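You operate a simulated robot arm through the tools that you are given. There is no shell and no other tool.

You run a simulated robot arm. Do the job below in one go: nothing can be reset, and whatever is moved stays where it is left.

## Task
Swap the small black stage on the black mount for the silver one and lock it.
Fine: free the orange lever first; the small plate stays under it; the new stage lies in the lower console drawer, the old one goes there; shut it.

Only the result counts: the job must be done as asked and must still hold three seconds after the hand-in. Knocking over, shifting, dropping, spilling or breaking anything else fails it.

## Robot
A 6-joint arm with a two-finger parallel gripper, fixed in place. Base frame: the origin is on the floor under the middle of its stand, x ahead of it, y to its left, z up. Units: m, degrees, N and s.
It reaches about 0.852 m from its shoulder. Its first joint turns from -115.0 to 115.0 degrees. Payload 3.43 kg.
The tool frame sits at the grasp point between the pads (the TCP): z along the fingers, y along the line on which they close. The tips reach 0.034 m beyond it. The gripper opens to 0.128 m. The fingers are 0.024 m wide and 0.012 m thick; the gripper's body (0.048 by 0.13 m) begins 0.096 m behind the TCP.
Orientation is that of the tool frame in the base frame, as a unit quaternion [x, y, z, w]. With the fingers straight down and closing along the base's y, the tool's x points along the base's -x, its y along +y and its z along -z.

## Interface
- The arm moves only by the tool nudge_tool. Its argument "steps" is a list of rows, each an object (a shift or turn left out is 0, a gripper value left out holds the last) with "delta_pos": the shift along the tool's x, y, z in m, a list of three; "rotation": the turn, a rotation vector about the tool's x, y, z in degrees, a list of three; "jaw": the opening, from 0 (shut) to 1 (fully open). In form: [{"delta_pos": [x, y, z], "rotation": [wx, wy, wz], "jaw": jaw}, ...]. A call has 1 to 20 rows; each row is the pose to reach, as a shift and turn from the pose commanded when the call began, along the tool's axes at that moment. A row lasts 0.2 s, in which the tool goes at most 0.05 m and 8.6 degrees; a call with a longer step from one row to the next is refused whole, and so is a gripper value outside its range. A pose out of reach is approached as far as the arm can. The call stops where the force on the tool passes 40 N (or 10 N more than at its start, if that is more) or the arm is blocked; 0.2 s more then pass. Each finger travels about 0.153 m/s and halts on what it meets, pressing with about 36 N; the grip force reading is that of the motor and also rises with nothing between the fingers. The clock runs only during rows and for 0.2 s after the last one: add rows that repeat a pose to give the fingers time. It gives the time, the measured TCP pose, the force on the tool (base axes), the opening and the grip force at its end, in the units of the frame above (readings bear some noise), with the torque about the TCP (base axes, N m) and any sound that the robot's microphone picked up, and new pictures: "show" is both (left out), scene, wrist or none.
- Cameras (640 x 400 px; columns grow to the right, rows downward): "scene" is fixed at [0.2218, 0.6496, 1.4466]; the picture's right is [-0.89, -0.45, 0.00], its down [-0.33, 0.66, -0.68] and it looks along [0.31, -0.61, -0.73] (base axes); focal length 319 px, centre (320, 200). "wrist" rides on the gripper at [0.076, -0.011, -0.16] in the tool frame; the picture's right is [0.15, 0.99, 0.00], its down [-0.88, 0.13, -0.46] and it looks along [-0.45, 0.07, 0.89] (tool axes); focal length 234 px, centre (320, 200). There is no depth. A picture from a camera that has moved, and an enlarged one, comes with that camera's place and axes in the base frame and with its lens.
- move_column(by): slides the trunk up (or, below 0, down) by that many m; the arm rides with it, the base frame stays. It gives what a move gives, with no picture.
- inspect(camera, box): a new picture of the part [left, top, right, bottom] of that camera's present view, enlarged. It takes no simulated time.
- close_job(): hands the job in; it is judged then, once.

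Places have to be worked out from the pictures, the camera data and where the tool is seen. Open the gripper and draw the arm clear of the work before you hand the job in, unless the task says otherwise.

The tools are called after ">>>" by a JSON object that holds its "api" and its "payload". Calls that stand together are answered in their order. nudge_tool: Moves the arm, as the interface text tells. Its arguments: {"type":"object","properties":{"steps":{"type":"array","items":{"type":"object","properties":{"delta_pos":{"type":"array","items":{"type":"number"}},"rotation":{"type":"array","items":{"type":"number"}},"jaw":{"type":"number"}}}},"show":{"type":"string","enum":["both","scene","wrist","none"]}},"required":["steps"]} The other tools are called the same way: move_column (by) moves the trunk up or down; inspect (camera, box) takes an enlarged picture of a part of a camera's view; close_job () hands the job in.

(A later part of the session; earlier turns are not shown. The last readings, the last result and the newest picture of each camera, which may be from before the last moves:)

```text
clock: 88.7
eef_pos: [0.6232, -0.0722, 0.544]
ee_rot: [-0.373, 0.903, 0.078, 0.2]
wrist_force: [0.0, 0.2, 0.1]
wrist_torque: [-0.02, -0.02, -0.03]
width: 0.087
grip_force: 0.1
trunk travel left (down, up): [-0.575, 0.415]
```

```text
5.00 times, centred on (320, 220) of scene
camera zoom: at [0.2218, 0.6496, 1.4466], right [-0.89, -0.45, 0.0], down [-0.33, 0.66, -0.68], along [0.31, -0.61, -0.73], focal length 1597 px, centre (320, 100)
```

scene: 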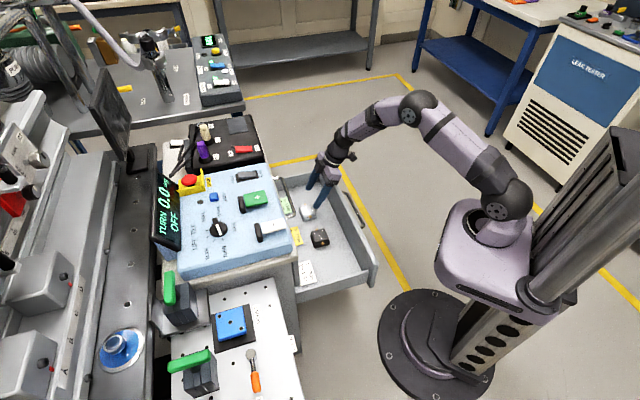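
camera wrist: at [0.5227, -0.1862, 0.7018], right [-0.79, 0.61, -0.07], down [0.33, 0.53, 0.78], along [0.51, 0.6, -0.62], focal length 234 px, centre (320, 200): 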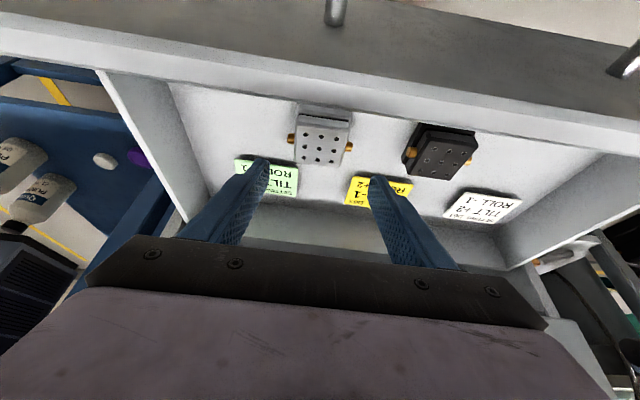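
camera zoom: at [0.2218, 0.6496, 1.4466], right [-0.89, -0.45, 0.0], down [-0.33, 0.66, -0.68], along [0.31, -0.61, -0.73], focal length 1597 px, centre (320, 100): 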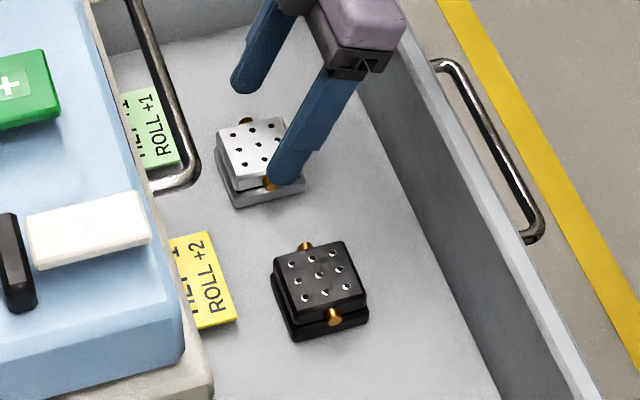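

Aligned within a millimetre. I go down the last 30 mm and close.

>>> {"api": "nudge_tool", "payload": {"steps": [{"delta_pos": [0.0061, -0.0008, 0.014]}, {"delta_pos": [0.0122, -0.0008, 0.0282]}, {"delta_pos": [0.0122, -0.0008, 0.0282], "jaw": 0.6}, {"delta_pos": [0.0122, -0.0008, 0.0282], "jaw": 0.5}, {"delta_pos": [0.0122, -0.0008, 0.0282], "jaw": 0.3}, {"delta_pos": [0.0122, -0.0008, 0.0282], "jaw": 0.3}], "show": "none"}}

>>> {"api": "inspect", "payload": {"camera": "scene", "box": [280, 180, 360, 260]}}

```text
clock: 90.0
eef_pos: [0.6238, -0.0737, 0.5128]
ee_rot: [-0.374, 0.902, 0.078, 0.2]
wrist_force: [0.6, -0.1, 0.2]
wrist_torque: [-0.02, -0.1, 0.03]
width: 0.059
grip_force: 36.2
trunk travel left (down, up): [-0.575, 0.415]
```

```text
5.00 times, centred on (320, 220) of scene
camera zoom: at [0.2218, 0.6496, 1.4466], right [-0.89, -0.45, 0.0], down [-0.33, 0.66, -0.68], along [0.31, -0.61, -0.73], focal length 1597 px, centre (320, 100)
```

zoom: 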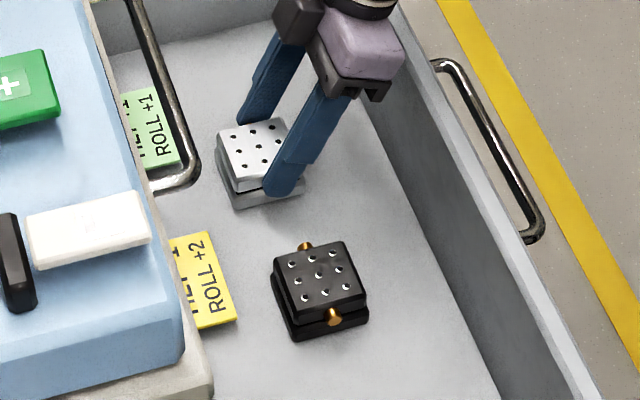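

Gripped at 59 mm. Lift straight up out of the drawer and compare its position in the gripper with the earlier grip of the black one.

>>> {"api": "nudge_tool", "payload": {"steps": [{"delta_pos": [-0.0042, 0, -0.0091]}, {"delta_pos": [-0.0125, 0, -0.0273]}, {"delta_pos": [-0.0293, 0, -0.0636]}, {"delta_pos": [-0.046, 0, -0.1]}, {"delta_pos": [-0.0627, 0, -0.1363]}, {"delta_pos": [-0.0794, 0, -0.1726]}], "show": "both"}}

>>> {"api": "inspect", "payload": {"camera": "wrist", "box": [240, 120, 400, 230]}}

>>> {"api": "inspect", "payload": {"camera": "scene", "box": [270, 140, 390, 260]}}

```text
clock: 91.5
eef_pos: [0.6219, -0.0708, 0.7047]
ee_rot: [-0.374, 0.902, 0.079, 0.2]
wrist_force: [-0.1, -0.4, -2.9]
wrist_torque: [-0.01, 0.02, 0.03]
width: 0.059
grip_force: 36.0
trunk travel left (down, up): [-0.575, 0.415]
camera wrist: at [0.5324, -0.1745, 0.8192], right [-0.79, 0.61, -0.07], down [0.34, 0.53, 0.78], along [0.51, 0.6, -0.62], focal length 234 px, centre (320, 200)
```

scene: 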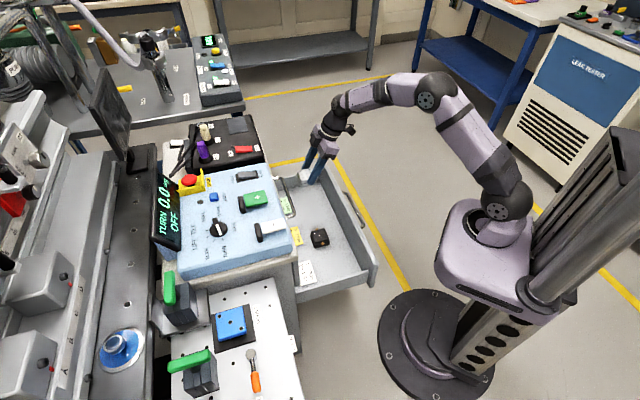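
wrist: 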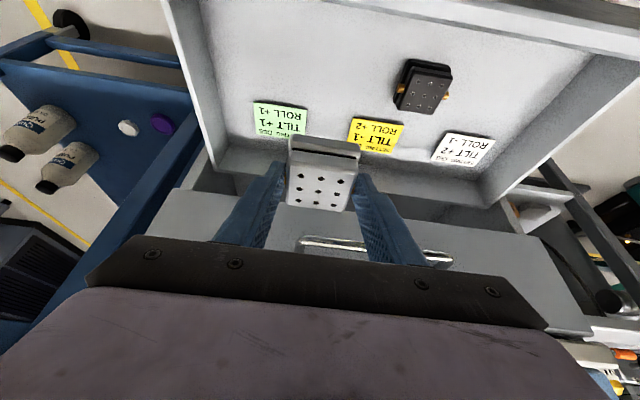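

```text
3.64 times, centred on (320, 175) of wrist
camera zoom: at [0.5324, -0.1745, 0.8192], right [-0.79, 0.61, -0.07], down [0.34, 0.53, 0.78], along [0.51, 0.6, -0.62], focal length 852 px, centre (320, 291)
```

zoom: 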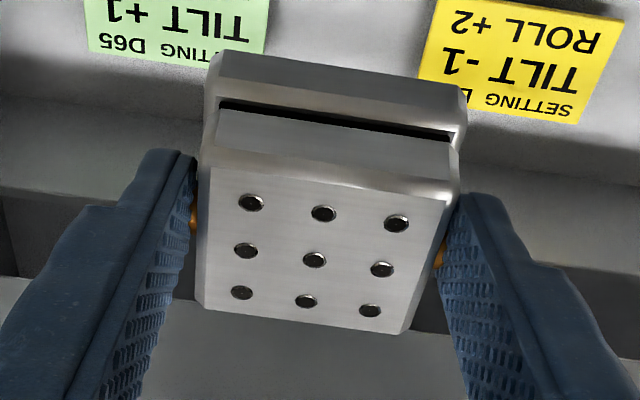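

```text
3.33 times, centred on (330, 200) of scene
camera zoom: at [0.2218, 0.6496, 1.4466], right [-0.89, -0.45, 0.0], down [-0.33, 0.66, -0.68], along [0.31, -0.61, -0.73], focal length 1064 px, centre (287, 200)
```

zoom: 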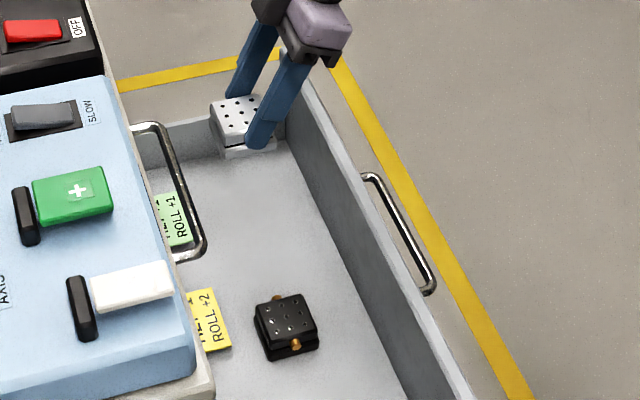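

Silver sits in the gripper almost exactly as the black did (within about 1 mm). I raise the trunk back and carry it around to the mount.

>>> {"api": "move_column", "payload": {"by": 0.25}}

>>> {"api": "nudge_tool", "payload": {"steps": [{"delta_pos": [0, 0, 0]}], "show": "none"}}

```text
clock: 94.0
eef_pos: [0.6218, -0.071, 0.9542]
ee_rot: [-0.374, 0.902, 0.079, 0.199]
wrist_force: [0.4, 0.2, -1.5]
wrist_torque: [-0.02, 0.04, -0.02]
width: 0.0595
grip_force: 36.1
trunk travel left (down, up): [-0.825, 0.165]
```

```text
clock: 94.4
eef_pos: [0.622, -0.0719, 0.9533]
ee_rot: [-0.374, 0.902, 0.079, 0.199]
wrist_force: [0.4, 0.2, -3.0]
wrist_torque: [-0.04, 0.01, 0.01]
width: 0.0596
grip_force: 36.1
trunk travel left (down, up): [-0.825, 0.165]
```

>>> {"api": "nudge_tool", "payload": {"steps": [{"delta_pos": [0.0016, 0.035, -0.0052]}, {"delta_pos": [0.0032, 0.07, -0.0103]}, {"delta_pos": [0.0049, 0.105, -0.0155]}, {"delta_pos": [0.0065, 0.14, -0.0206]}, {"delta_pos": [0.0081, 0.175, -0.0258]}, {"delta_pos": [0.0098, 0.21, -0.0309]}, {"delta_pos": [0.0114, 0.245, -0.0361]}, {"delta_pos": [0.013, 0.28, -0.0412]}], "show": "none"}}

```text
clock: 96.2
eef_pos: [0.4018, 0.1046, 0.9816]
ee_rot: [-0.374, 0.902, 0.079, 0.2]
wrist_force: [-0.2, 0.1, -2.2]
wrist_torque: [-0.02, -0.01, -0.01]
width: 0.0594
grip_force: 35.5
trunk travel left (down, up): [-0.825, 0.165]
```

>>> {"api": "nudge_tool", "payload": {"steps": [{"delta_pos": [-0.0265, 0.0174, 0.0174]}, {"delta_pos": [-0.053, 0.0349, 0.0347]}, {"delta_pos": [-0.0795, 0.0523, 0.0521]}, {"delta_pos": [-0.106, 0.0698, 0.0694]}, {"delta_pos": [-0.1325, 0.0872, 0.0868]}, {"delta_pos": [-0.159, 0.1047, 0.1041]}, {"delta_pos": [-0.1855, 0.1221, 0.1215]}, {"delta_pos": [-0.212, 0.1396, 0.1388]}, {"delta_pos": [-0.2385, 0.157, 0.1562]}, {"delta_pos": [-0.265, 0.1745, 0.1735]}, {"delta_pos": [-0.2915, 0.1919, 0.1909]}, {"delta_pos": [-0.2915, 0.1919, 0.1909]}], "show": "both"}}

>>> {"api": "inspect", "payload": {"camera": "wrist", "box": [240, 50, 420, 210]}}

>>> {"api": "inspect", "payload": {"camera": "scene", "box": [190, 270, 290, 370]}}

```text
clock: 98.8
eef_pos: [0.5132, 0.4859, 0.9335]
ee_rot: [-0.374, 0.903, 0.079, 0.199]
wrist_force: [-0.5, -1.4, -2.0]
wrist_torque: [0.01, 0.01, 0.01]
width: 0.0592
grip_force: 36.1
trunk travel left (down, up): [-0.825, 0.165]
camera wrist: at [0.4226, 0.3832, 1.0484], right [-0.79, 0.61, -0.07], down [0.34, 0.53, 0.78], along [0.51, 0.6, -0.62], focal length 234 px, centre (320, 200)
```

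scene: 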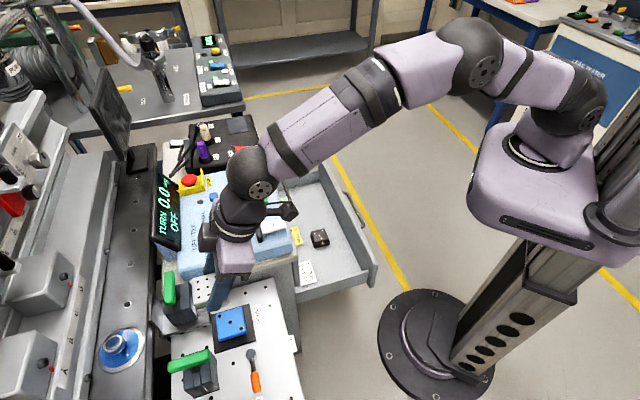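
wrist: 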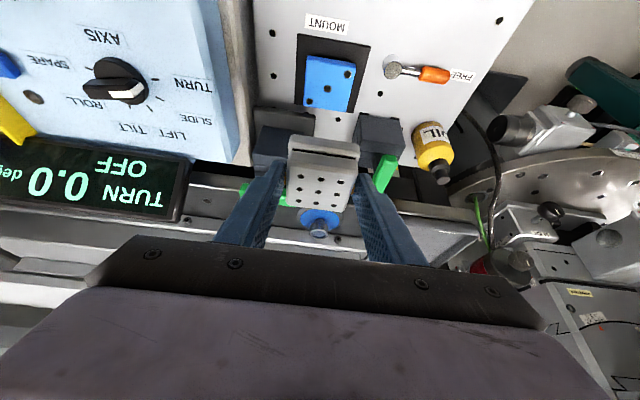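

```text
2.50 times, centred on (330, 130) of wrist
camera zoom: at [0.4226, 0.3832, 1.0484], right [-0.79, 0.61, -0.07], down [0.34, 0.53, 0.78], along [0.51, 0.6, -0.62], focal length 585 px, centre (295, 375)
```

zoom: 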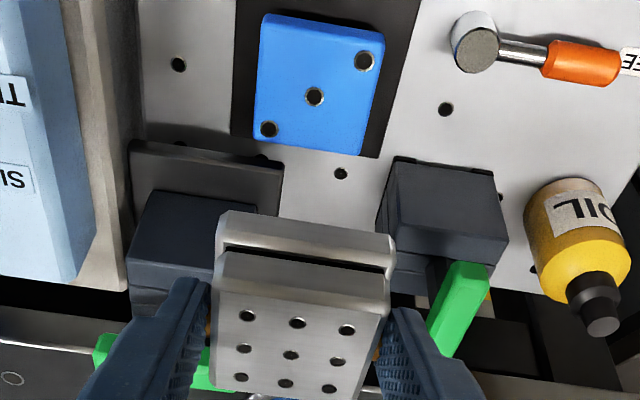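

```text
4.00 times, centred on (240, 320) of scene
camera zoom: at [0.2218, 0.6496, 1.4466], right [-0.89, -0.45, 0.0], down [-0.33, 0.66, -0.68], along [0.31, -0.61, -0.73], focal length 1277 px, centre (640, -280)
```

zoom: 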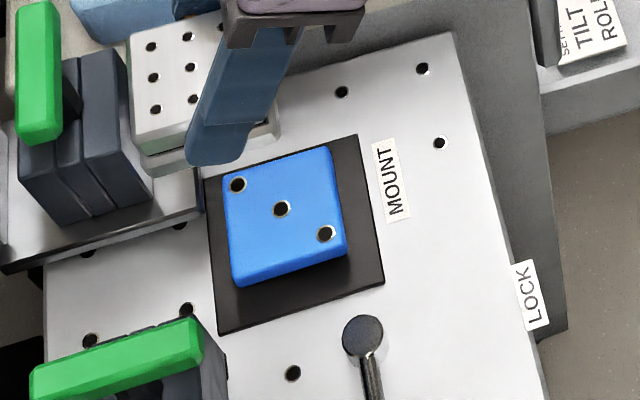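

The blue plate's centre hole shows the tool must shift about 3.5 mm back and 1.5 mm to the right to match the earlier position. I correct and descend to 30 mm above seating.

>>> {"api": "nudge_tool", "payload": {"steps": [{"delta_pos": [0.0032, 0.0015, -0.0015]}, {"delta_pos": [0.0174, 0.0015, 0.0292]}, {"delta_pos": [0.0315, 0.0015, 0.06]}, {"delta_pos": [0.0456, 0.0015, 0.0907]}, {"delta_pos": [0.0456, 0.0015, 0.0907]}], "show": "none"}}

>>> {"api": "inspect", "payload": {"camera": "wrist", "box": [240, 90, 400, 230]}}

>>> {"api": "inspect", "payload": {"camera": "scene", "box": [190, 280, 280, 370]}}

```text
clock: 100.0
eef_pos: [0.5096, 0.4836, 0.8289]
ee_rot: [-0.374, 0.902, 0.078, 0.2]
wrist_force: [0.2, 0.2, -1.5]
wrist_torque: [-0.04, 0.02, 0.02]
width: 0.0593
grip_force: 36.0
trunk travel left (down, up): [-0.825, 0.165]
```

```text
2.86 times, centred on (320, 160) of wrist
camera zoom: at [0.4198, 0.3804, 0.9436], right [-0.79, 0.61, -0.07], down [0.33, 0.53, 0.78], along [0.51, 0.6, -0.62], focal length 669 px, centre (320, 314)
```

zoom: 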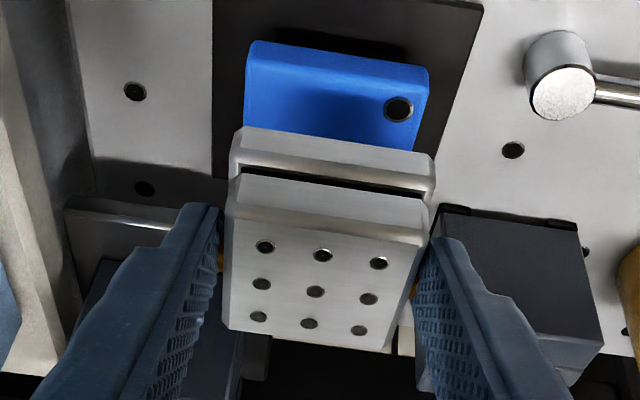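

```text
4.44 times, centred on (235, 325) of scene
camera zoom: at [0.2218, 0.6496, 1.4466], right [-0.89, -0.45, 0.0], down [-0.33, 0.66, -0.68], along [0.31, -0.61, -0.73], focal length 1419 px, centre (698, -356)
```

zoom: 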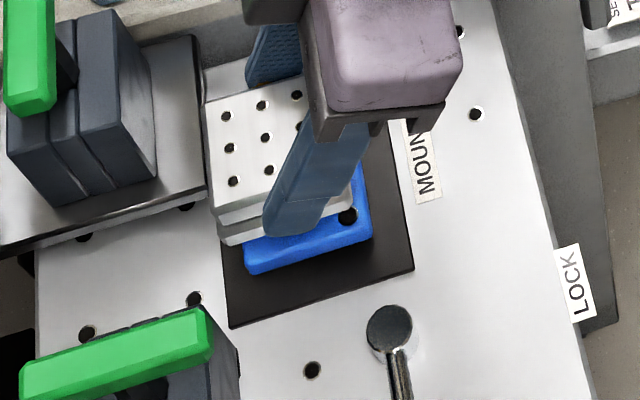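

The scene camera is fixed, so I compare with the seated black stage's earlier zoom (same window).

>>> {"api": "inspect", "payload": {"camera": "scene", "box": [205, 290, 265, 350]}}

```text
6.67 times, centred on (235, 320) of scene
camera zoom: at [0.2218, 0.6496, 1.4466], right [-0.89, -0.45, 0.0], down [-0.33, 0.66, -0.68], along [0.31, -0.61, -0.73], focal length 2129 px, centre (887, -600)
```

zoom: 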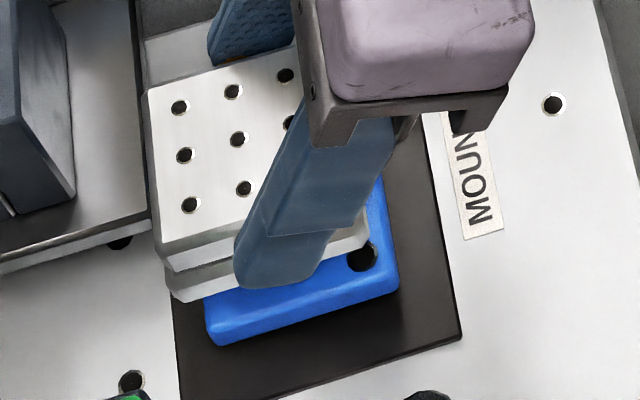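

The comparison indicates the silver needs to go about 2.2 mm back toward the robot, sideways fine. I apply that and lower to a few millimetres above the plate.

>>> {"api": "nudge_tool", "payload": {"steps": [{"delta_pos": [0.002, 0, -0.0009]}, {"delta_pos": [0.0062, 0, 0.0082]}, {"delta_pos": [0.0108, 0, 0.0182]}, {"delta_pos": [0.0108, 0, 0.0182]}], "show": "none"}}

>>> {"api": "inspect", "payload": {"camera": "scene", "box": [205, 290, 265, 350]}}

>>> {"api": "inspect", "payload": {"camera": "wrist", "box": [250, 110, 390, 220]}}

```text
clock: 101.0
eef_pos: [0.5075, 0.4821, 0.8075]
ee_rot: [-0.374, 0.902, 0.079, 0.2]
wrist_force: [0.9, -0.4, -2.9]
wrist_torque: [0.0, 0.04, 0.02]
width: 0.0593
grip_force: 35.9
trunk travel left (down, up): [-0.825, 0.165]
```

```text
6.67 times, centred on (235, 320) of scene
camera zoom: at [0.2218, 0.6496, 1.4466], right [-0.89, -0.45, 0.0], down [-0.33, 0.66, -0.68], along [0.31, -0.61, -0.73], focal length 2129 px, centre (887, -600)
```

zoom: 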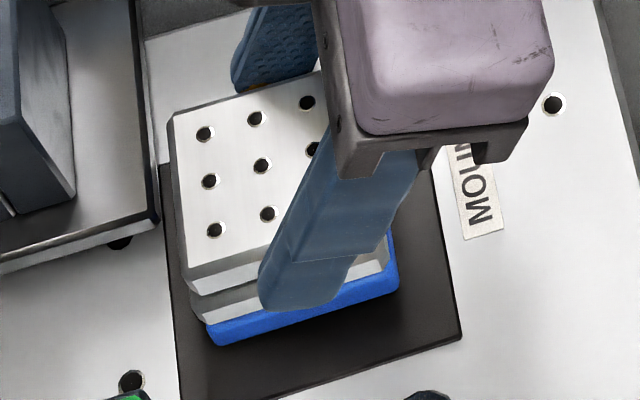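

```text
3.64 times, centred on (320, 165) of wrist
camera zoom: at [0.4177, 0.3788, 0.9234], right [-0.79, 0.61, -0.07], down [0.33, 0.53, 0.78], along [0.51, 0.6, -0.62], focal length 852 px, centre (320, 327)
```

zoom: 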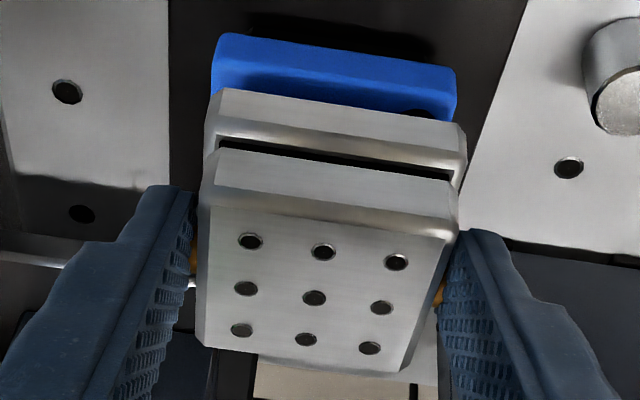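

The silver is now within about 1 mm of the black's former place. I lower in small steps until it touches.

>>> {"api": "nudge_tool", "payload": {"steps": [{"delta_pos": [0.0013, -0.0003, 0.0027]}, {"delta_pos": [0.0013, -0.0003, 0.0027]}], "show": "none"}}

>>> {"api": "nudge_tool", "payload": {"steps": [{"delta_pos": [0.0008, 0, 0.0018]}, {"delta_pos": [0.0008, 0, 0.0018]}], "show": "none"}}

>>> {"api": "inspect", "payload": {"camera": "scene", "box": [205, 290, 265, 350]}}

```text
clock: 101.6
eef_pos: [0.5072, 0.4801, 0.8063]
ee_rot: [-0.373, 0.902, 0.079, 0.201]
wrist_force: [-0.4, -0.7, -3.7]
wrist_torque: [-0.02, 0.03, -0.02]
width: 0.0592
grip_force: 35.9
trunk travel left (down, up): [-0.825, 0.165]
```

```text
clock: 102.2
eef_pos: [0.509, 0.4805, 0.8036]
ee_rot: [-0.374, 0.902, 0.078, 0.199]
wrist_force: [5.5, -0.1, -6.1]
wrist_torque: [-0.1, -0.18, -0.06]
width: 0.0596
grip_force: 35.7
trunk travel left (down, up): [-0.825, 0.165]
```

```text
6.67 times, centred on (235, 320) of scene
camera zoom: at [0.2218, 0.6496, 1.4466], right [-0.89, -0.45, 0.0], down [-0.33, 0.66, -0.68], along [0.31, -0.61, -0.73], focal length 2129 px, centre (887, -600)
```

zoom: 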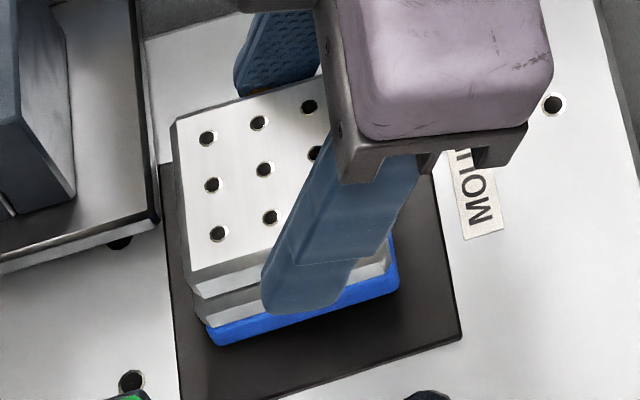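

The silver's holes now coincide with the seated black stage's pixel positions, and forces show it engaging the seat. I release it.

>>> {"api": "nudge_tool", "payload": {"steps": [{"delta_pos": [0, 0, 0], "jaw": 0.5}, {"delta_pos": [0, 0, 0], "jaw": 0.62}, {"delta_pos": [0, 0, 0], "jaw": 0.68}, {"delta_pos": [0, 0, 0], "jaw": 0.68}], "show": "none"}}

>>> {"api": "inspect", "payload": {"camera": "scene", "box": [205, 290, 265, 350]}}

>>> {"api": "inspect", "payload": {"camera": "wrist", "box": [250, 110, 390, 220]}}

```text
clock: 103.2
eef_pos: [0.5075, 0.4808, 0.8043]
ee_rot: [-0.373, 0.903, 0.078, 0.2]
wrist_force: [0.1, 0.8, -0.1]
wrist_torque: [0.0, -0.01, -0.02]
width: 0.0869
grip_force: 0.1
trunk travel left (down, up): [-0.825, 0.165]
```

```text
6.67 times, centred on (235, 320) of scene
camera zoom: at [0.2218, 0.6496, 1.4466], right [-0.89, -0.45, 0.0], down [-0.33, 0.66, -0.68], along [0.31, -0.61, -0.73], focal length 2129 px, centre (887, -600)
```

zoom: 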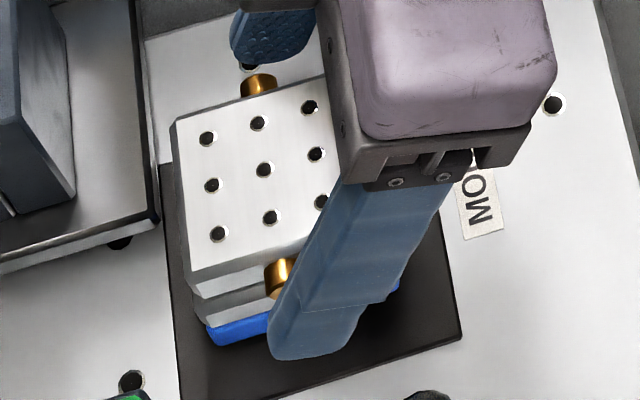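

```text
3.64 times, centred on (320, 165) of wrist
camera zoom: at [0.4178, 0.3783, 0.919], right [-0.79, 0.61, -0.07], down [0.33, 0.53, 0.78], along [0.51, 0.6, -0.62], focal length 852 px, centre (320, 327)
```

zoom: 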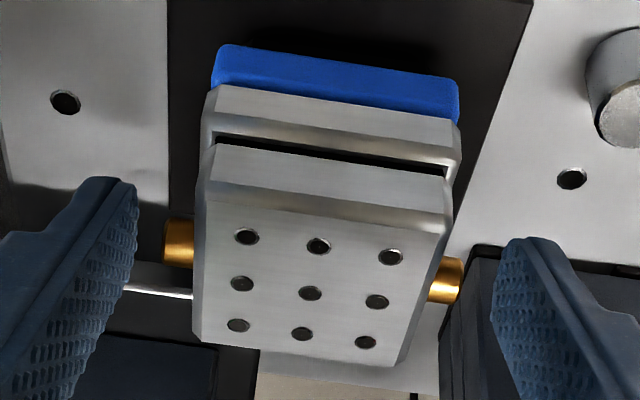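

Released; it sits at the same place as the old one (within ~0.5 mm), blue plate beneath. I lift the gripper straight up.

>>> {"api": "nudge_tool", "payload": {"steps": [{"delta_pos": [-0.0084, 0, -0.0182]}, {"delta_pos": [-0.0209, 0, -0.0454]}, {"delta_pos": [-0.0376, 0, -0.0818]}, {"delta_pos": [-0.0543, 0, -0.1181]}], "show": "both"}}

>>> {"api": "inspect", "payload": {"camera": "scene", "box": [205, 290, 265, 350]}}

>>> {"api": "inspect", "payload": {"camera": "wrist", "box": [250, 60, 430, 190]}}

```text
clock: 104.2
eef_pos: [0.5093, 0.48, 0.9354]
ee_rot: [-0.374, 0.902, 0.079, 0.199]
wrist_force: [0.6, 0.1, 0.1]
wrist_torque: [0.03, 0.02, 0.01]
width: 0.087
grip_force: 0.0
trunk travel left (down, up): [-0.825, 0.165]
camera wrist: at [0.4195, 0.3774, 1.051], right [-0.79, 0.61, -0.07], down [0.34, 0.53, 0.78], along [0.51, 0.6, -0.62], focal length 234 px, centre (320, 200)
```

scene: 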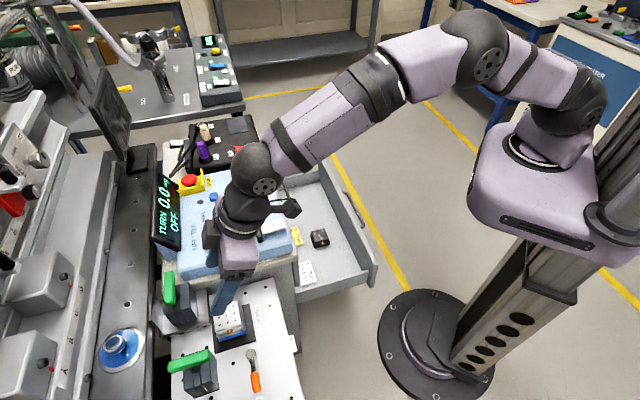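
wrist: 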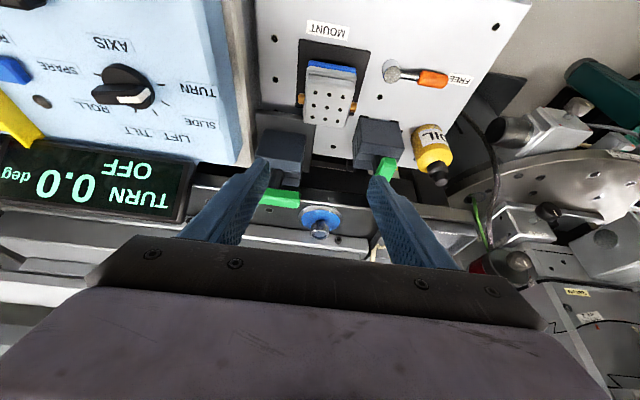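

```text
6.67 times, centred on (235, 320) of scene
camera zoom: at [0.2218, 0.6496, 1.4466], right [-0.89, -0.45, 0.0], down [-0.33, 0.66, -0.68], along [0.31, -0.61, -0.73], focal length 2129 px, centre (887, -600)
```

zoom: 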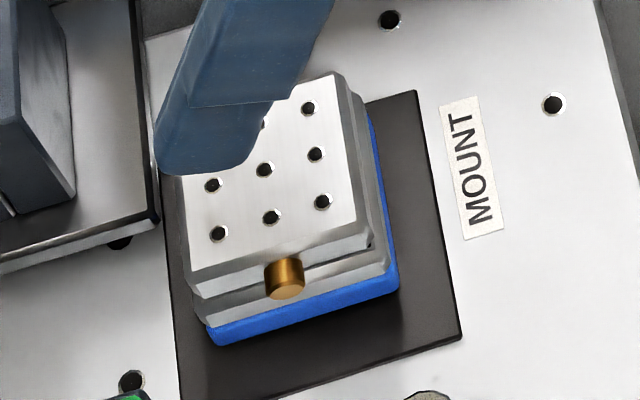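

```text
3.08 times, centred on (340, 125) of wrist
camera zoom: at [0.4195, 0.3774, 1.051], right [-0.79, 0.61, -0.07], down [0.34, 0.53, 0.78], along [0.51, 0.6, -0.62], focal length 720 px, centre (258, 431)
```

zoom: 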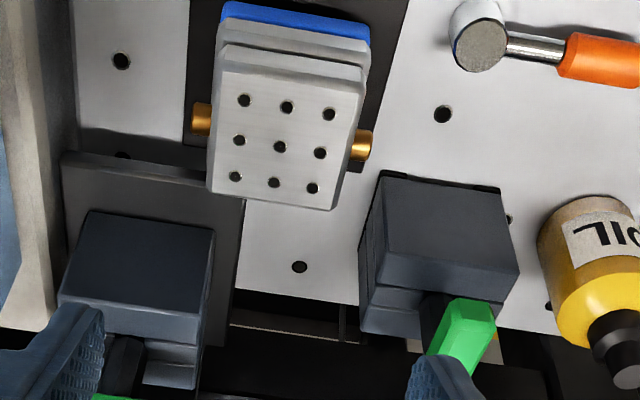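

The silver stage is seated just like the old one was. Before locking, I check the surroundings of the lever (clamp block and oil bottle) to plan the push from FREE to LOCK.

>>> {"api": "inspect", "payload": {"camera": "wrist", "box": [340, 50, 470, 190]}}

>>> {"api": "inspect", "payload": {"camera": "scene", "box": [160, 320, 290, 400]}}

```text
2.86 times, centred on (405, 120) of wrist
camera zoom: at [0.4195, 0.3774, 1.051], right [-0.79, 0.61, -0.07], down [0.34, 0.53, 0.78], along [0.51, 0.6, -0.62], focal length 669 px, centre (77, 429)
```

zoom: 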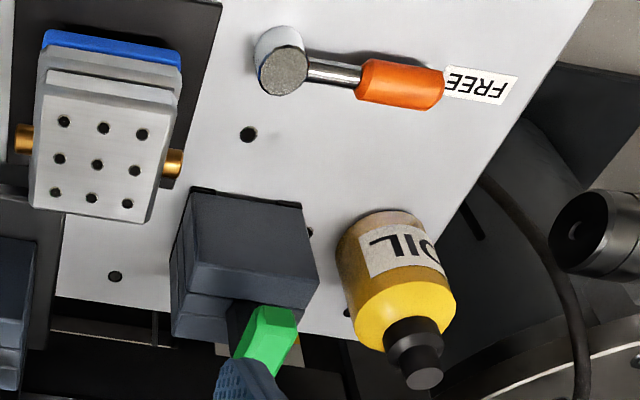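

```text
4.92 times, centred on (225, 360) of scene
camera zoom: at [0.2218, 0.6496, 1.4466], right [-0.89, -0.45, 0.0], down [-0.33, 0.66, -0.68], along [0.31, -0.61, -0.73], focal length 1572 px, centre (788, -588)
```

zoom: 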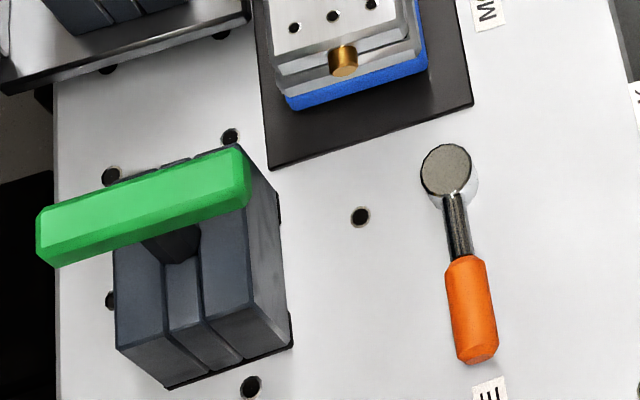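

Clearances: clamp block face at a≈−0.071, bottle at a≈−0.08, b≈0.09 (pivot frame) – room for the closed fingers behind the lever. I move sideways over the lever at height with jaw closing, then lower the trunk 0.1 m for better reach.

>>> {"api": "nudge_tool", "payload": {"steps": [{"delta_pos": [-0.002, 0.031, -0.0045], "jaw": 0.0}, {"delta_pos": [-0.004, 0.062, -0.009], "jaw": 0.0}, {"delta_pos": [-0.006, 0.093, -0.0136], "jaw": 0.0}, {"delta_pos": [-0.0084, 0.124, -0.0182], "jaw": 0.0}, {"delta_pos": [-0.0084, 0.124, -0.0182], "jaw": 0.0}], "show": "none"}}

>>> {"api": "move_column", "payload": {"by": -0.1}}

>>> {"api": "nudge_tool", "payload": {"steps": [{"delta_pos": [0, 0, 0]}], "show": "both"}}

>>> {"api": "inspect", "payload": {"camera": "wrist", "box": [220, 50, 440, 230]}}

>>> {"api": "inspect", "payload": {"camera": "scene", "box": [190, 310, 310, 400]}}

```text
clock: 105.4
eef_pos: [0.4193, 0.5701, 0.953]
ee_rot: [-0.373, 0.903, 0.079, 0.2]
wrist_force: [0.4, 0.3, -0.4]
wrist_torque: [0.02, 0.01, -0.01]
width: 0.0
grip_force: 33.0
trunk travel left (down, up): [-0.825, 0.165]
```

```text
clock: 106.8
eef_pos: [0.4194, 0.5702, 0.8528]
ee_rot: [-0.374, 0.902, 0.079, 0.2]
wrist_force: [0.4, 0.5, -0.5]
wrist_torque: [0.01, 0.0, -0.02]
width: 0.0
grip_force: 33.3
trunk travel left (down, up): [-0.725, 0.265]
```

```text
clock: 107.2
eef_pos: [0.4184, 0.5694, 0.854]
ee_rot: [-0.374, 0.902, 0.079, 0.199]
wrist_force: [-0.8, 0.3, 0.0]
wrist_torque: [-0.05, 0.01, 0.04]
width: 0.0002
grip_force: 32.8
trunk travel left (down, up): [-0.725, 0.265]
camera wrist: at [0.329, 0.4672, 0.9685], right [-0.79, 0.61, -0.07], down [0.33, 0.53, 0.78], along [0.51, 0.6, -0.62], focal length 234 px, centre (320, 200)
```

scene: 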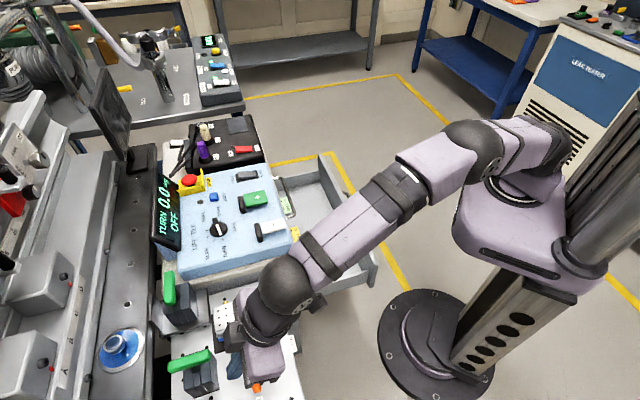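
wrist: 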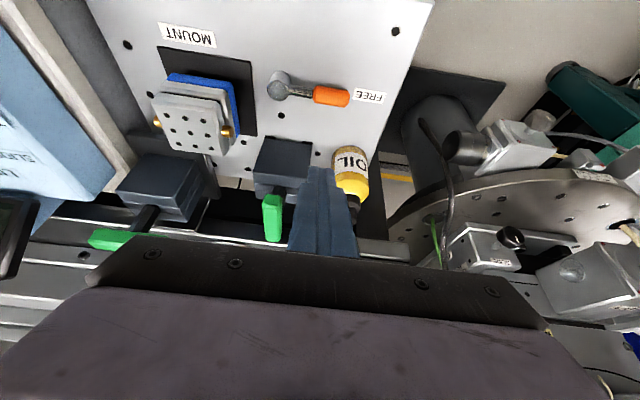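

```text
2.22 times, centred on (330, 140) of wrist
camera zoom: at [0.329, 0.4672, 0.9685], right [-0.79, 0.61, -0.07], down [0.33, 0.53, 0.78], along [0.51, 0.6, -0.62], focal length 520 px, centre (298, 333)
```

zoom: 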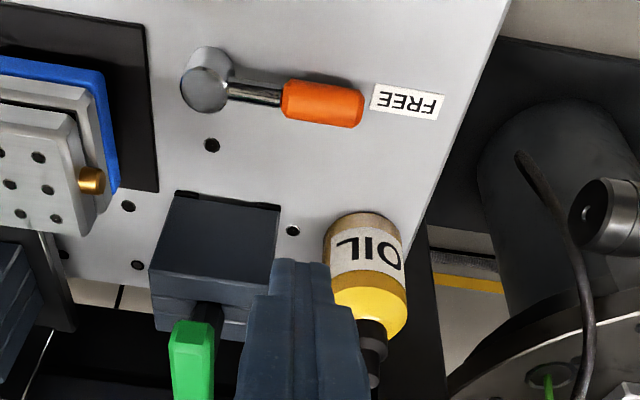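

```text
4.44 times, centred on (250, 355) of scene
camera zoom: at [0.2218, 0.6496, 1.4466], right [-0.89, -0.45, 0.0], down [-0.33, 0.66, -0.68], along [0.31, -0.61, -0.73], focal length 1419 px, centre (631, -489)
```

zoom: 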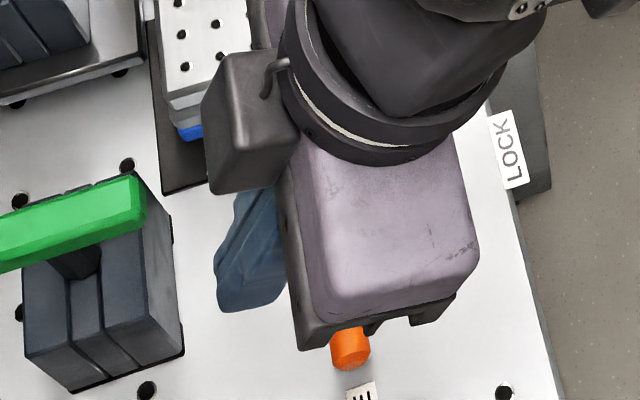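

The closed fingers are over the gap behind the lever. I descend to ~15 mm above working height and check.

>>> {"api": "nudge_tool", "payload": {"steps": [{"delta_pos": [0.011, -0.0036, 0.0329]}, {"delta_pos": [0.022, -0.0036, 0.0658]}, {"delta_pos": [0.022, -0.0036, 0.0658]}], "show": "none"}}

>>> {"api": "inspect", "payload": {"camera": "wrist", "box": [220, 80, 420, 230]}}

>>> {"api": "inspect", "payload": {"camera": "scene", "box": [190, 310, 310, 400]}}

```text
clock: 108.0
eef_pos: [0.4262, 0.5735, 0.7857]
ee_rot: [-0.373, 0.903, 0.078, 0.2]
wrist_force: [0.1, 0.1, 0.9]
wrist_torque: [0.03, 0.01, 0.02]
width: 0.0
grip_force: 33.1
trunk travel left (down, up): [-0.725, 0.265]
```

```text
2.67 times, centred on (320, 155) of wrist
camera zoom: at [0.336, 0.4701, 0.8997], right [-0.79, 0.61, -0.07], down [0.33, 0.53, 0.78], along [0.51, 0.6, -0.62], focal length 624 px, centre (320, 320)
```

zoom: 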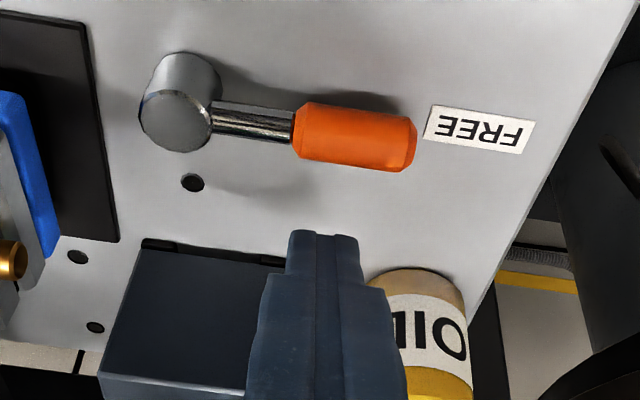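

```text
4.44 times, centred on (250, 355) of scene
camera zoom: at [0.2218, 0.6496, 1.4466], right [-0.89, -0.45, 0.0], down [-0.33, 0.66, -0.68], along [0.31, -0.61, -0.73], focal length 1419 px, centre (631, -489)
```

zoom: 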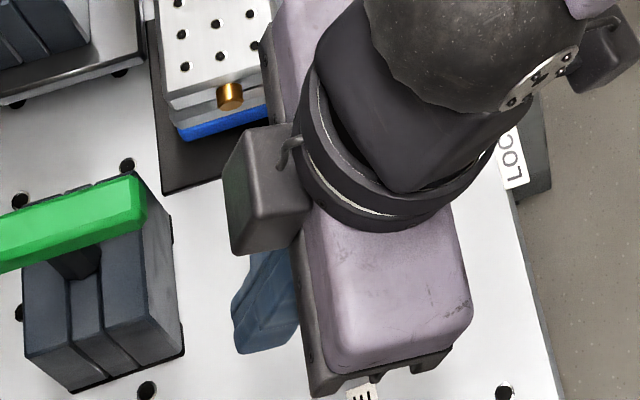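

Tip is in the gap between block and bottle, behind the handle. I lower 15 mm and move toward the handle until just about contact.

>>> {"api": "nudge_tool", "payload": {"steps": [{"delta_pos": [0.0031, 0, 0.0068]}, {"delta_pos": [0.0062, 0, 0.0135]}, {"delta_pos": [0.0153, 0.001, 0.0093]}, {"delta_pos": [0.0207, 0.002, 0.0068]}, {"delta_pos": [0.0207, 0.002, 0.0068]}], "show": "none"}}

>>> {"api": "inspect", "payload": {"camera": "wrist", "box": [240, 100, 400, 210]}}

```text
clock: 109.2
eef_pos: [0.4146, 0.5633, 0.7703]
ee_rot: [-0.374, 0.902, 0.079, 0.2]
wrist_force: [0.4, 0.6, 0.4]
wrist_torque: [0.04, 0.0, 0.01]
width: 0.0001
grip_force: 33.0
trunk travel left (down, up): [-0.725, 0.265]
```

```text
3.64 times, centred on (320, 155) of wrist
camera zoom: at [0.3247, 0.4595, 0.8848], right [-0.79, 0.61, -0.07], down [0.33, 0.53, 0.78], along [0.51, 0.6, -0.62], focal length 852 px, centre (320, 364)
```

zoom: 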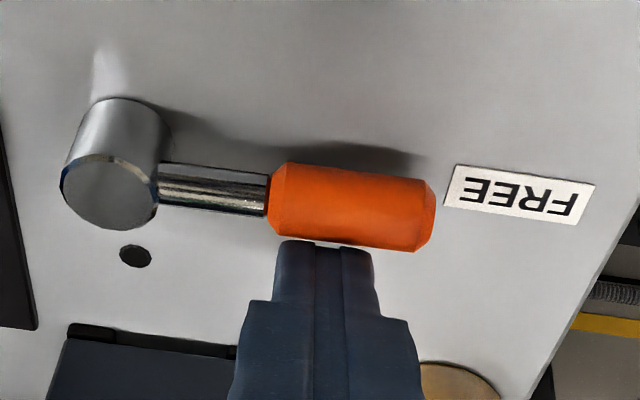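

Tip is right behind the handle. I push along the arc for the first half.

>>> {"api": "nudge_tool", "payload": {"steps": [{"delta_pos": [0.0039, 0.001, -0.0018]}, {"delta_pos": [0.0091, 0.0033, -0.0042]}, {"delta_pos": [0.0143, 0.0053, -0.0066]}, {"delta_pos": [0.02, 0.0058, -0.0092]}, {"delta_pos": [0.0258, 0.0059, -0.0119]}, {"delta_pos": [0.0319, 0.0048, -0.0147]}, {"delta_pos": [0.038, 0.003, -0.0176]}], "show": "wrist"}}

>>> {"api": "inspect", "payload": {"camera": "wrist", "box": [220, 80, 420, 210]}}

>>> {"api": "inspect", "payload": {"camera": "scene", "box": [190, 310, 310, 400]}}

```text
clock: 110.8
eef_pos: [0.3821, 0.5351, 0.7693]
ee_rot: [-0.375, 0.902, 0.079, 0.2]
wrist_force: [0.4, 0.7, 0.8]
wrist_torque: [0.0, -0.04, 0.01]
width: 0.0001
grip_force: 33.2
trunk travel left (down, up): [-0.725, 0.265]
camera wrist: at [0.2932, 0.4319, 0.8845], right [-0.79, 0.61, -0.07], down [0.33, 0.53, 0.78], along [0.51, 0.6, -0.62], focal length 234 px, centre (320, 200)
```

wrist: 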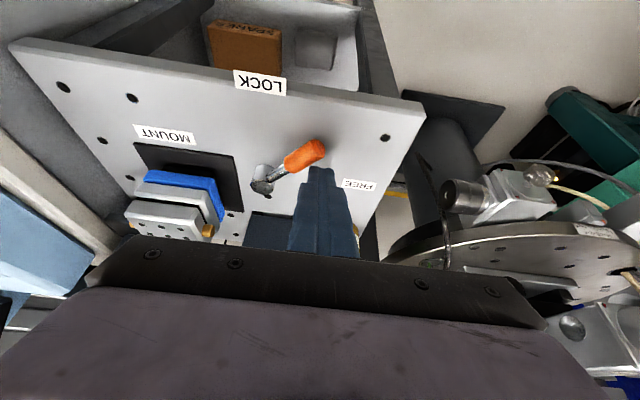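

```text
3.08 times, centred on (320, 145) of wrist
camera zoom: at [0.2932, 0.4319, 0.8845], right [-0.79, 0.61, -0.07], down [0.33, 0.53, 0.78], along [0.51, 0.6, -0.62], focal length 720 px, centre (320, 369)
```

zoom: 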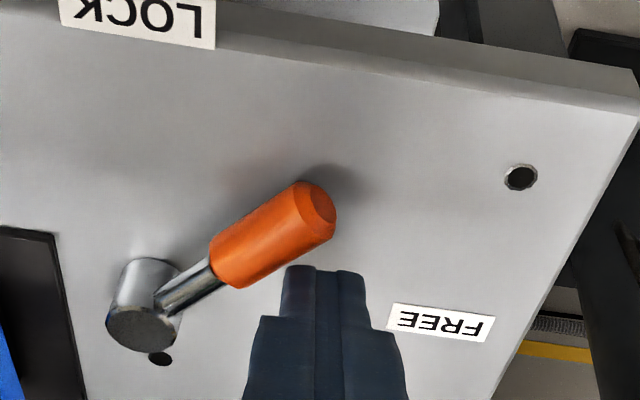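

```text
4.44 times, centred on (250, 355) of scene
camera zoom: at [0.2218, 0.6496, 1.4466], right [-0.89, -0.45, 0.0], down [-0.33, 0.66, -0.68], along [0.31, -0.61, -0.73], focal length 1419 px, centre (631, -489)
```

zoom: 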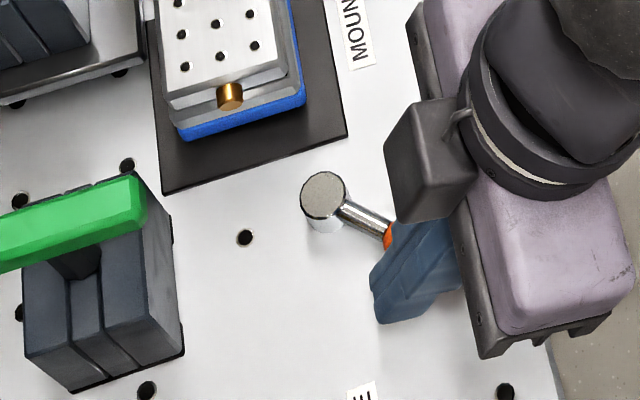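

The lever follows toward LOCK. I continue the second half of the arc.

>>> {"api": "nudge_tool", "payload": {"steps": [{"delta_pos": [0.0059, -0.003, -0.0027]}, {"delta_pos": [0.0117, -0.0072, -0.0054]}, {"delta_pos": [0.0168, -0.0125, -0.0078]}, {"delta_pos": [0.0217, -0.0183, -0.01]}, {"delta_pos": [0.0254, -0.0255, -0.0117]}, {"delta_pos": [0.0285, -0.033, -0.0132]}, {"delta_pos": [0.0285, -0.033, -0.0132]}], "show": "none"}}

>>> {"api": "inspect", "payload": {"camera": "wrist", "box": [220, 80, 420, 210]}}

>>> {"api": "inspect", "payload": {"camera": "scene", "box": [190, 310, 310, 400]}}

```text
clock: 112.4
eef_pos: [0.3827, 0.4895, 0.7683]
ee_rot: [-0.374, 0.902, 0.078, 0.2]
wrist_force: [0.4, 0.4, -0.2]
wrist_torque: [-0.02, 0.02, -0.02]
width: 0.0003
grip_force: 33.2
trunk travel left (down, up): [-0.725, 0.265]
```

```text
3.08 times, centred on (320, 145) of wrist
camera zoom: at [0.2936, 0.3874, 0.8842], right [-0.79, 0.61, -0.07], down [0.33, 0.53, 0.78], along [0.51, 0.6, -0.62], focal length 720 px, centre (320, 369)
```

zoom: 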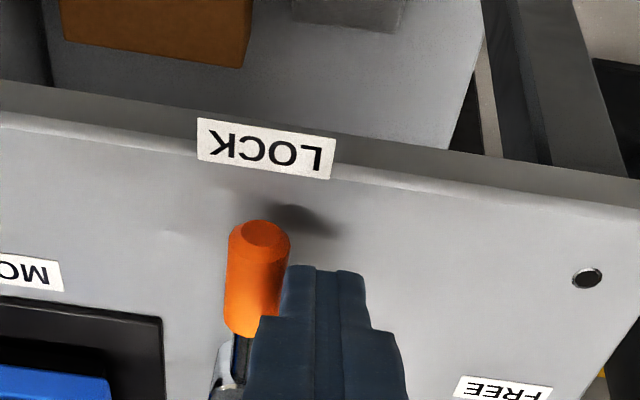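

```text
4.44 times, centred on (250, 355) of scene
camera zoom: at [0.2218, 0.6496, 1.4466], right [-0.89, -0.45, 0.0], down [-0.33, 0.66, -0.68], along [0.31, -0.61, -0.73], focal length 1419 px, centre (631, -489)
```

zoom: 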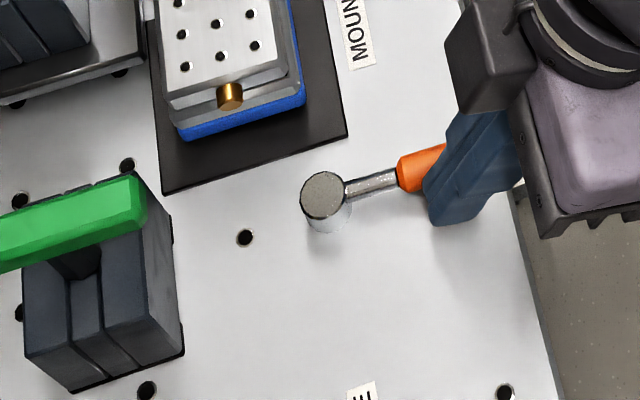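

Lever is close to LOCK. I push the last few degrees to the stop in small steps.

>>> {"api": "nudge_tool", "payload": {"steps": [{"delta_pos": [0.0005, -0.0025, -0.0002]}, {"delta_pos": [0.001, -0.005, -0.0005]}, {"delta_pos": [0.0015, -0.0075, -0.0007]}, {"delta_pos": [0.0015, -0.01, -0.0007]}, {"delta_pos": [0.0015, -0.012, -0.0007]}, {"delta_pos": [0.0015, -0.014, -0.0007]}], "show": "none"}}

>>> {"api": "inspect", "payload": {"camera": "wrist", "box": [220, 80, 420, 210]}}

>>> {"api": "inspect", "payload": {"camera": "scene", "box": [190, 310, 310, 400]}}

```text
clock: 113.6
eef_pos: [0.3851, 0.488, 0.7694]
ee_rot: [-0.378, 0.9, 0.085, 0.2]
wrist_force: [-10.0, 13.3, -6.5]
wrist_torque: [0.48, 0.44, 0.15]
width: 0.0001
grip_force: 33.0
trunk travel left (down, up): [-0.725, 0.265]
stopped in row 6: the force on the tool passed its limit at 41 N (the readings are from after the stop); the commanded pose is now the measured one
```

```text
3.08 times, centred on (320, 145) of wrist
camera zoom: at [0.2962, 0.3825, 0.8839], right [-0.8, 0.6, -0.06], down [0.33, 0.52, 0.79], along [0.5, 0.61, -0.61], focal length 720 px, centre (320, 369)
```

zoom: 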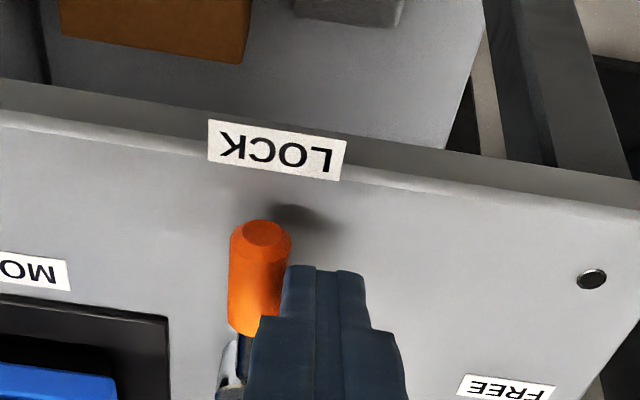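

```text
4.44 times, centred on (250, 355) of scene
camera zoom: at [0.2218, 0.6496, 1.4466], right [-0.89, -0.45, 0.0], down [-0.33, 0.66, -0.68], along [0.31, -0.61, -0.73], focal length 1419 px, centre (631, -489)
```

zoom: 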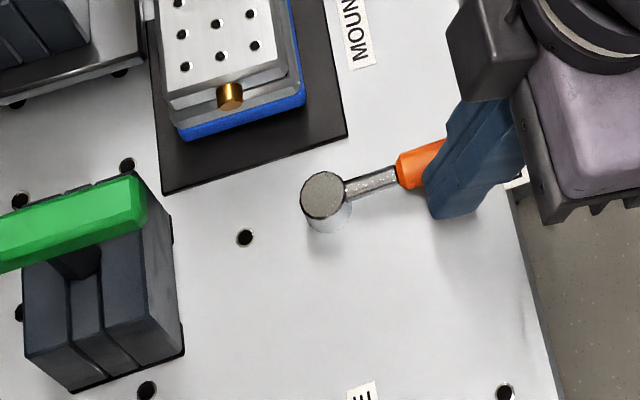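

The lever hit its LOCK stop (41 N). I back off sideways, then up, and compare the lever with its original LOCK picture.

>>> {"api": "nudge_tool", "payload": {"steps": [{"delta_pos": [0.002, 0.008, -0.001]}, {"delta_pos": [0.004, 0.016, -0.002]}, {"delta_pos": [-0.0125, 0.016, -0.038]}, {"delta_pos": [-0.029, 0.016, -0.076]}, {"delta_pos": [-0.046, 0.016, -0.115]}, {"delta_pos": [-0.046, 0.016, -0.155]}], "show": "both"}}

>>> {"api": "inspect", "payload": {"camera": "scene", "box": [190, 280, 310, 400]}}

>>> {"api": "inspect", "payload": {"camera": "wrist", "box": [160, 30, 420, 210]}}

```text
clock: 115.0
eef_pos: [0.3602, 0.4778, 0.9326]
ee_rot: [-0.377, 0.9, 0.082, 0.201]
wrist_force: [-1.0, -0.4, -0.2]
wrist_torque: [0.0, -0.02, -0.01]
width: 0.0
grip_force: 33.2
trunk travel left (down, up): [-0.725, 0.265]
camera wrist: at [0.2711, 0.3742, 1.0477], right [-0.8, 0.6, -0.06], down [0.33, 0.52, 0.79], along [0.5, 0.61, -0.62], focal length 234 px, centre (320, 200)
```

scene: 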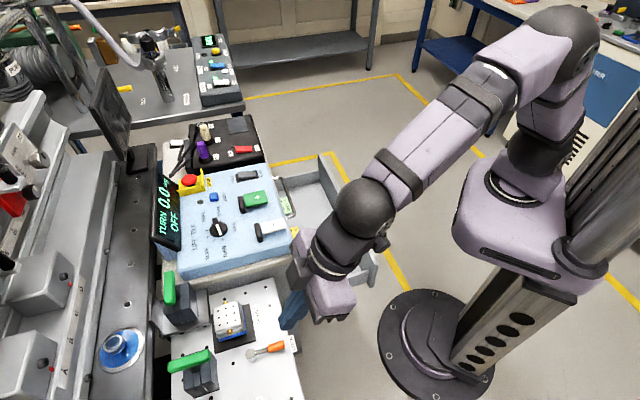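
wrist: 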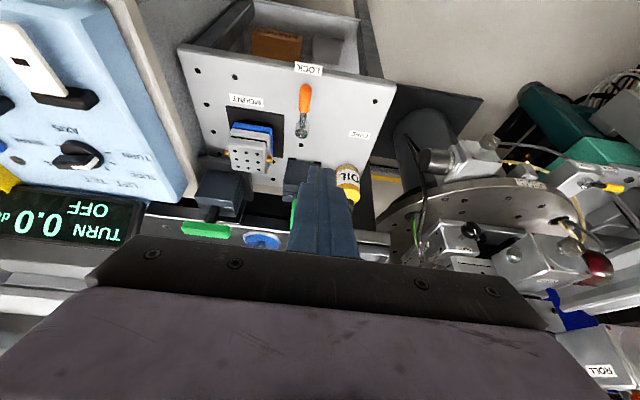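

```text
3.33 times, centred on (250, 340) of scene
camera zoom: at [0.2218, 0.6496, 1.4466], right [-0.89, -0.45, 0.0], down [-0.33, 0.66, -0.68], along [0.31, -0.61, -0.73], focal length 1064 px, centre (553, -267)
```

zoom: 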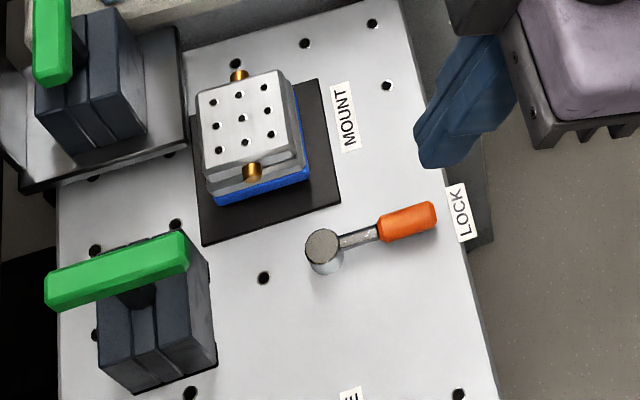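

```text
2.22 times, centred on (290, 120) of wrist
camera zoom: at [0.2711, 0.3742, 1.0477], right [-0.8, 0.6, -0.06], down [0.33, 0.52, 0.79], along [0.5, 0.61, -0.62], focal length 520 px, centre (387, 378)
```

zoom: 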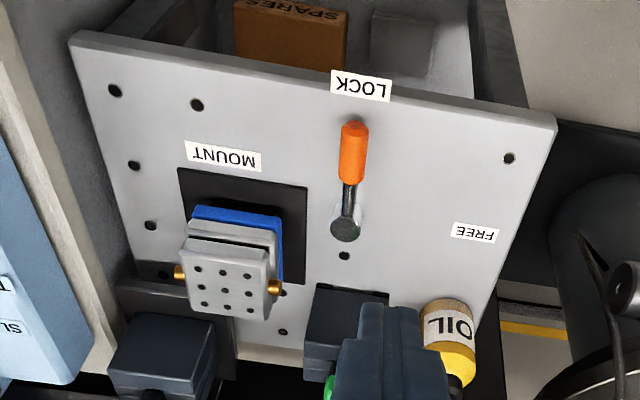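

Lever and stage now match the original LOCK picture, with the silver stage in place. Next: shut the drawer. I move back in front of the console with fingers closed.

>>> {"api": "nudge_tool", "payload": {"steps": [{"delta_pos": [0.0253, -0.0283, -0.015], "jaw": 0.0}, {"delta_pos": [0.0506, -0.0566, -0.03]}, {"delta_pos": [0.0759, -0.0849, -0.0449]}, {"delta_pos": [0.1012, -0.1132, -0.0599]}, {"delta_pos": [0.1265, -0.1415, -0.0749]}, {"delta_pos": [0.1518, -0.1698, -0.0899]}, {"delta_pos": [0.1771, -0.1981, -0.1049]}, {"delta_pos": [0.2024, -0.2264, -0.1198]}, {"delta_pos": [0.2277, -0.2547, -0.1348]}, {"delta_pos": [0.253, -0.283, -0.1498]}], "show": "none"}}

```text
clock: 117.2
eef_pos: [0.3549, 0.07, 0.9617]
ee_rot: [-0.376, 0.901, 0.083, 0.202]
wrist_force: [0.1, -0.2, 0.0]
wrist_torque: [0.02, 0.0, 0.01]
width: 0.0
grip_force: 32.7
trunk travel left (down, up): [-0.725, 0.265]
```

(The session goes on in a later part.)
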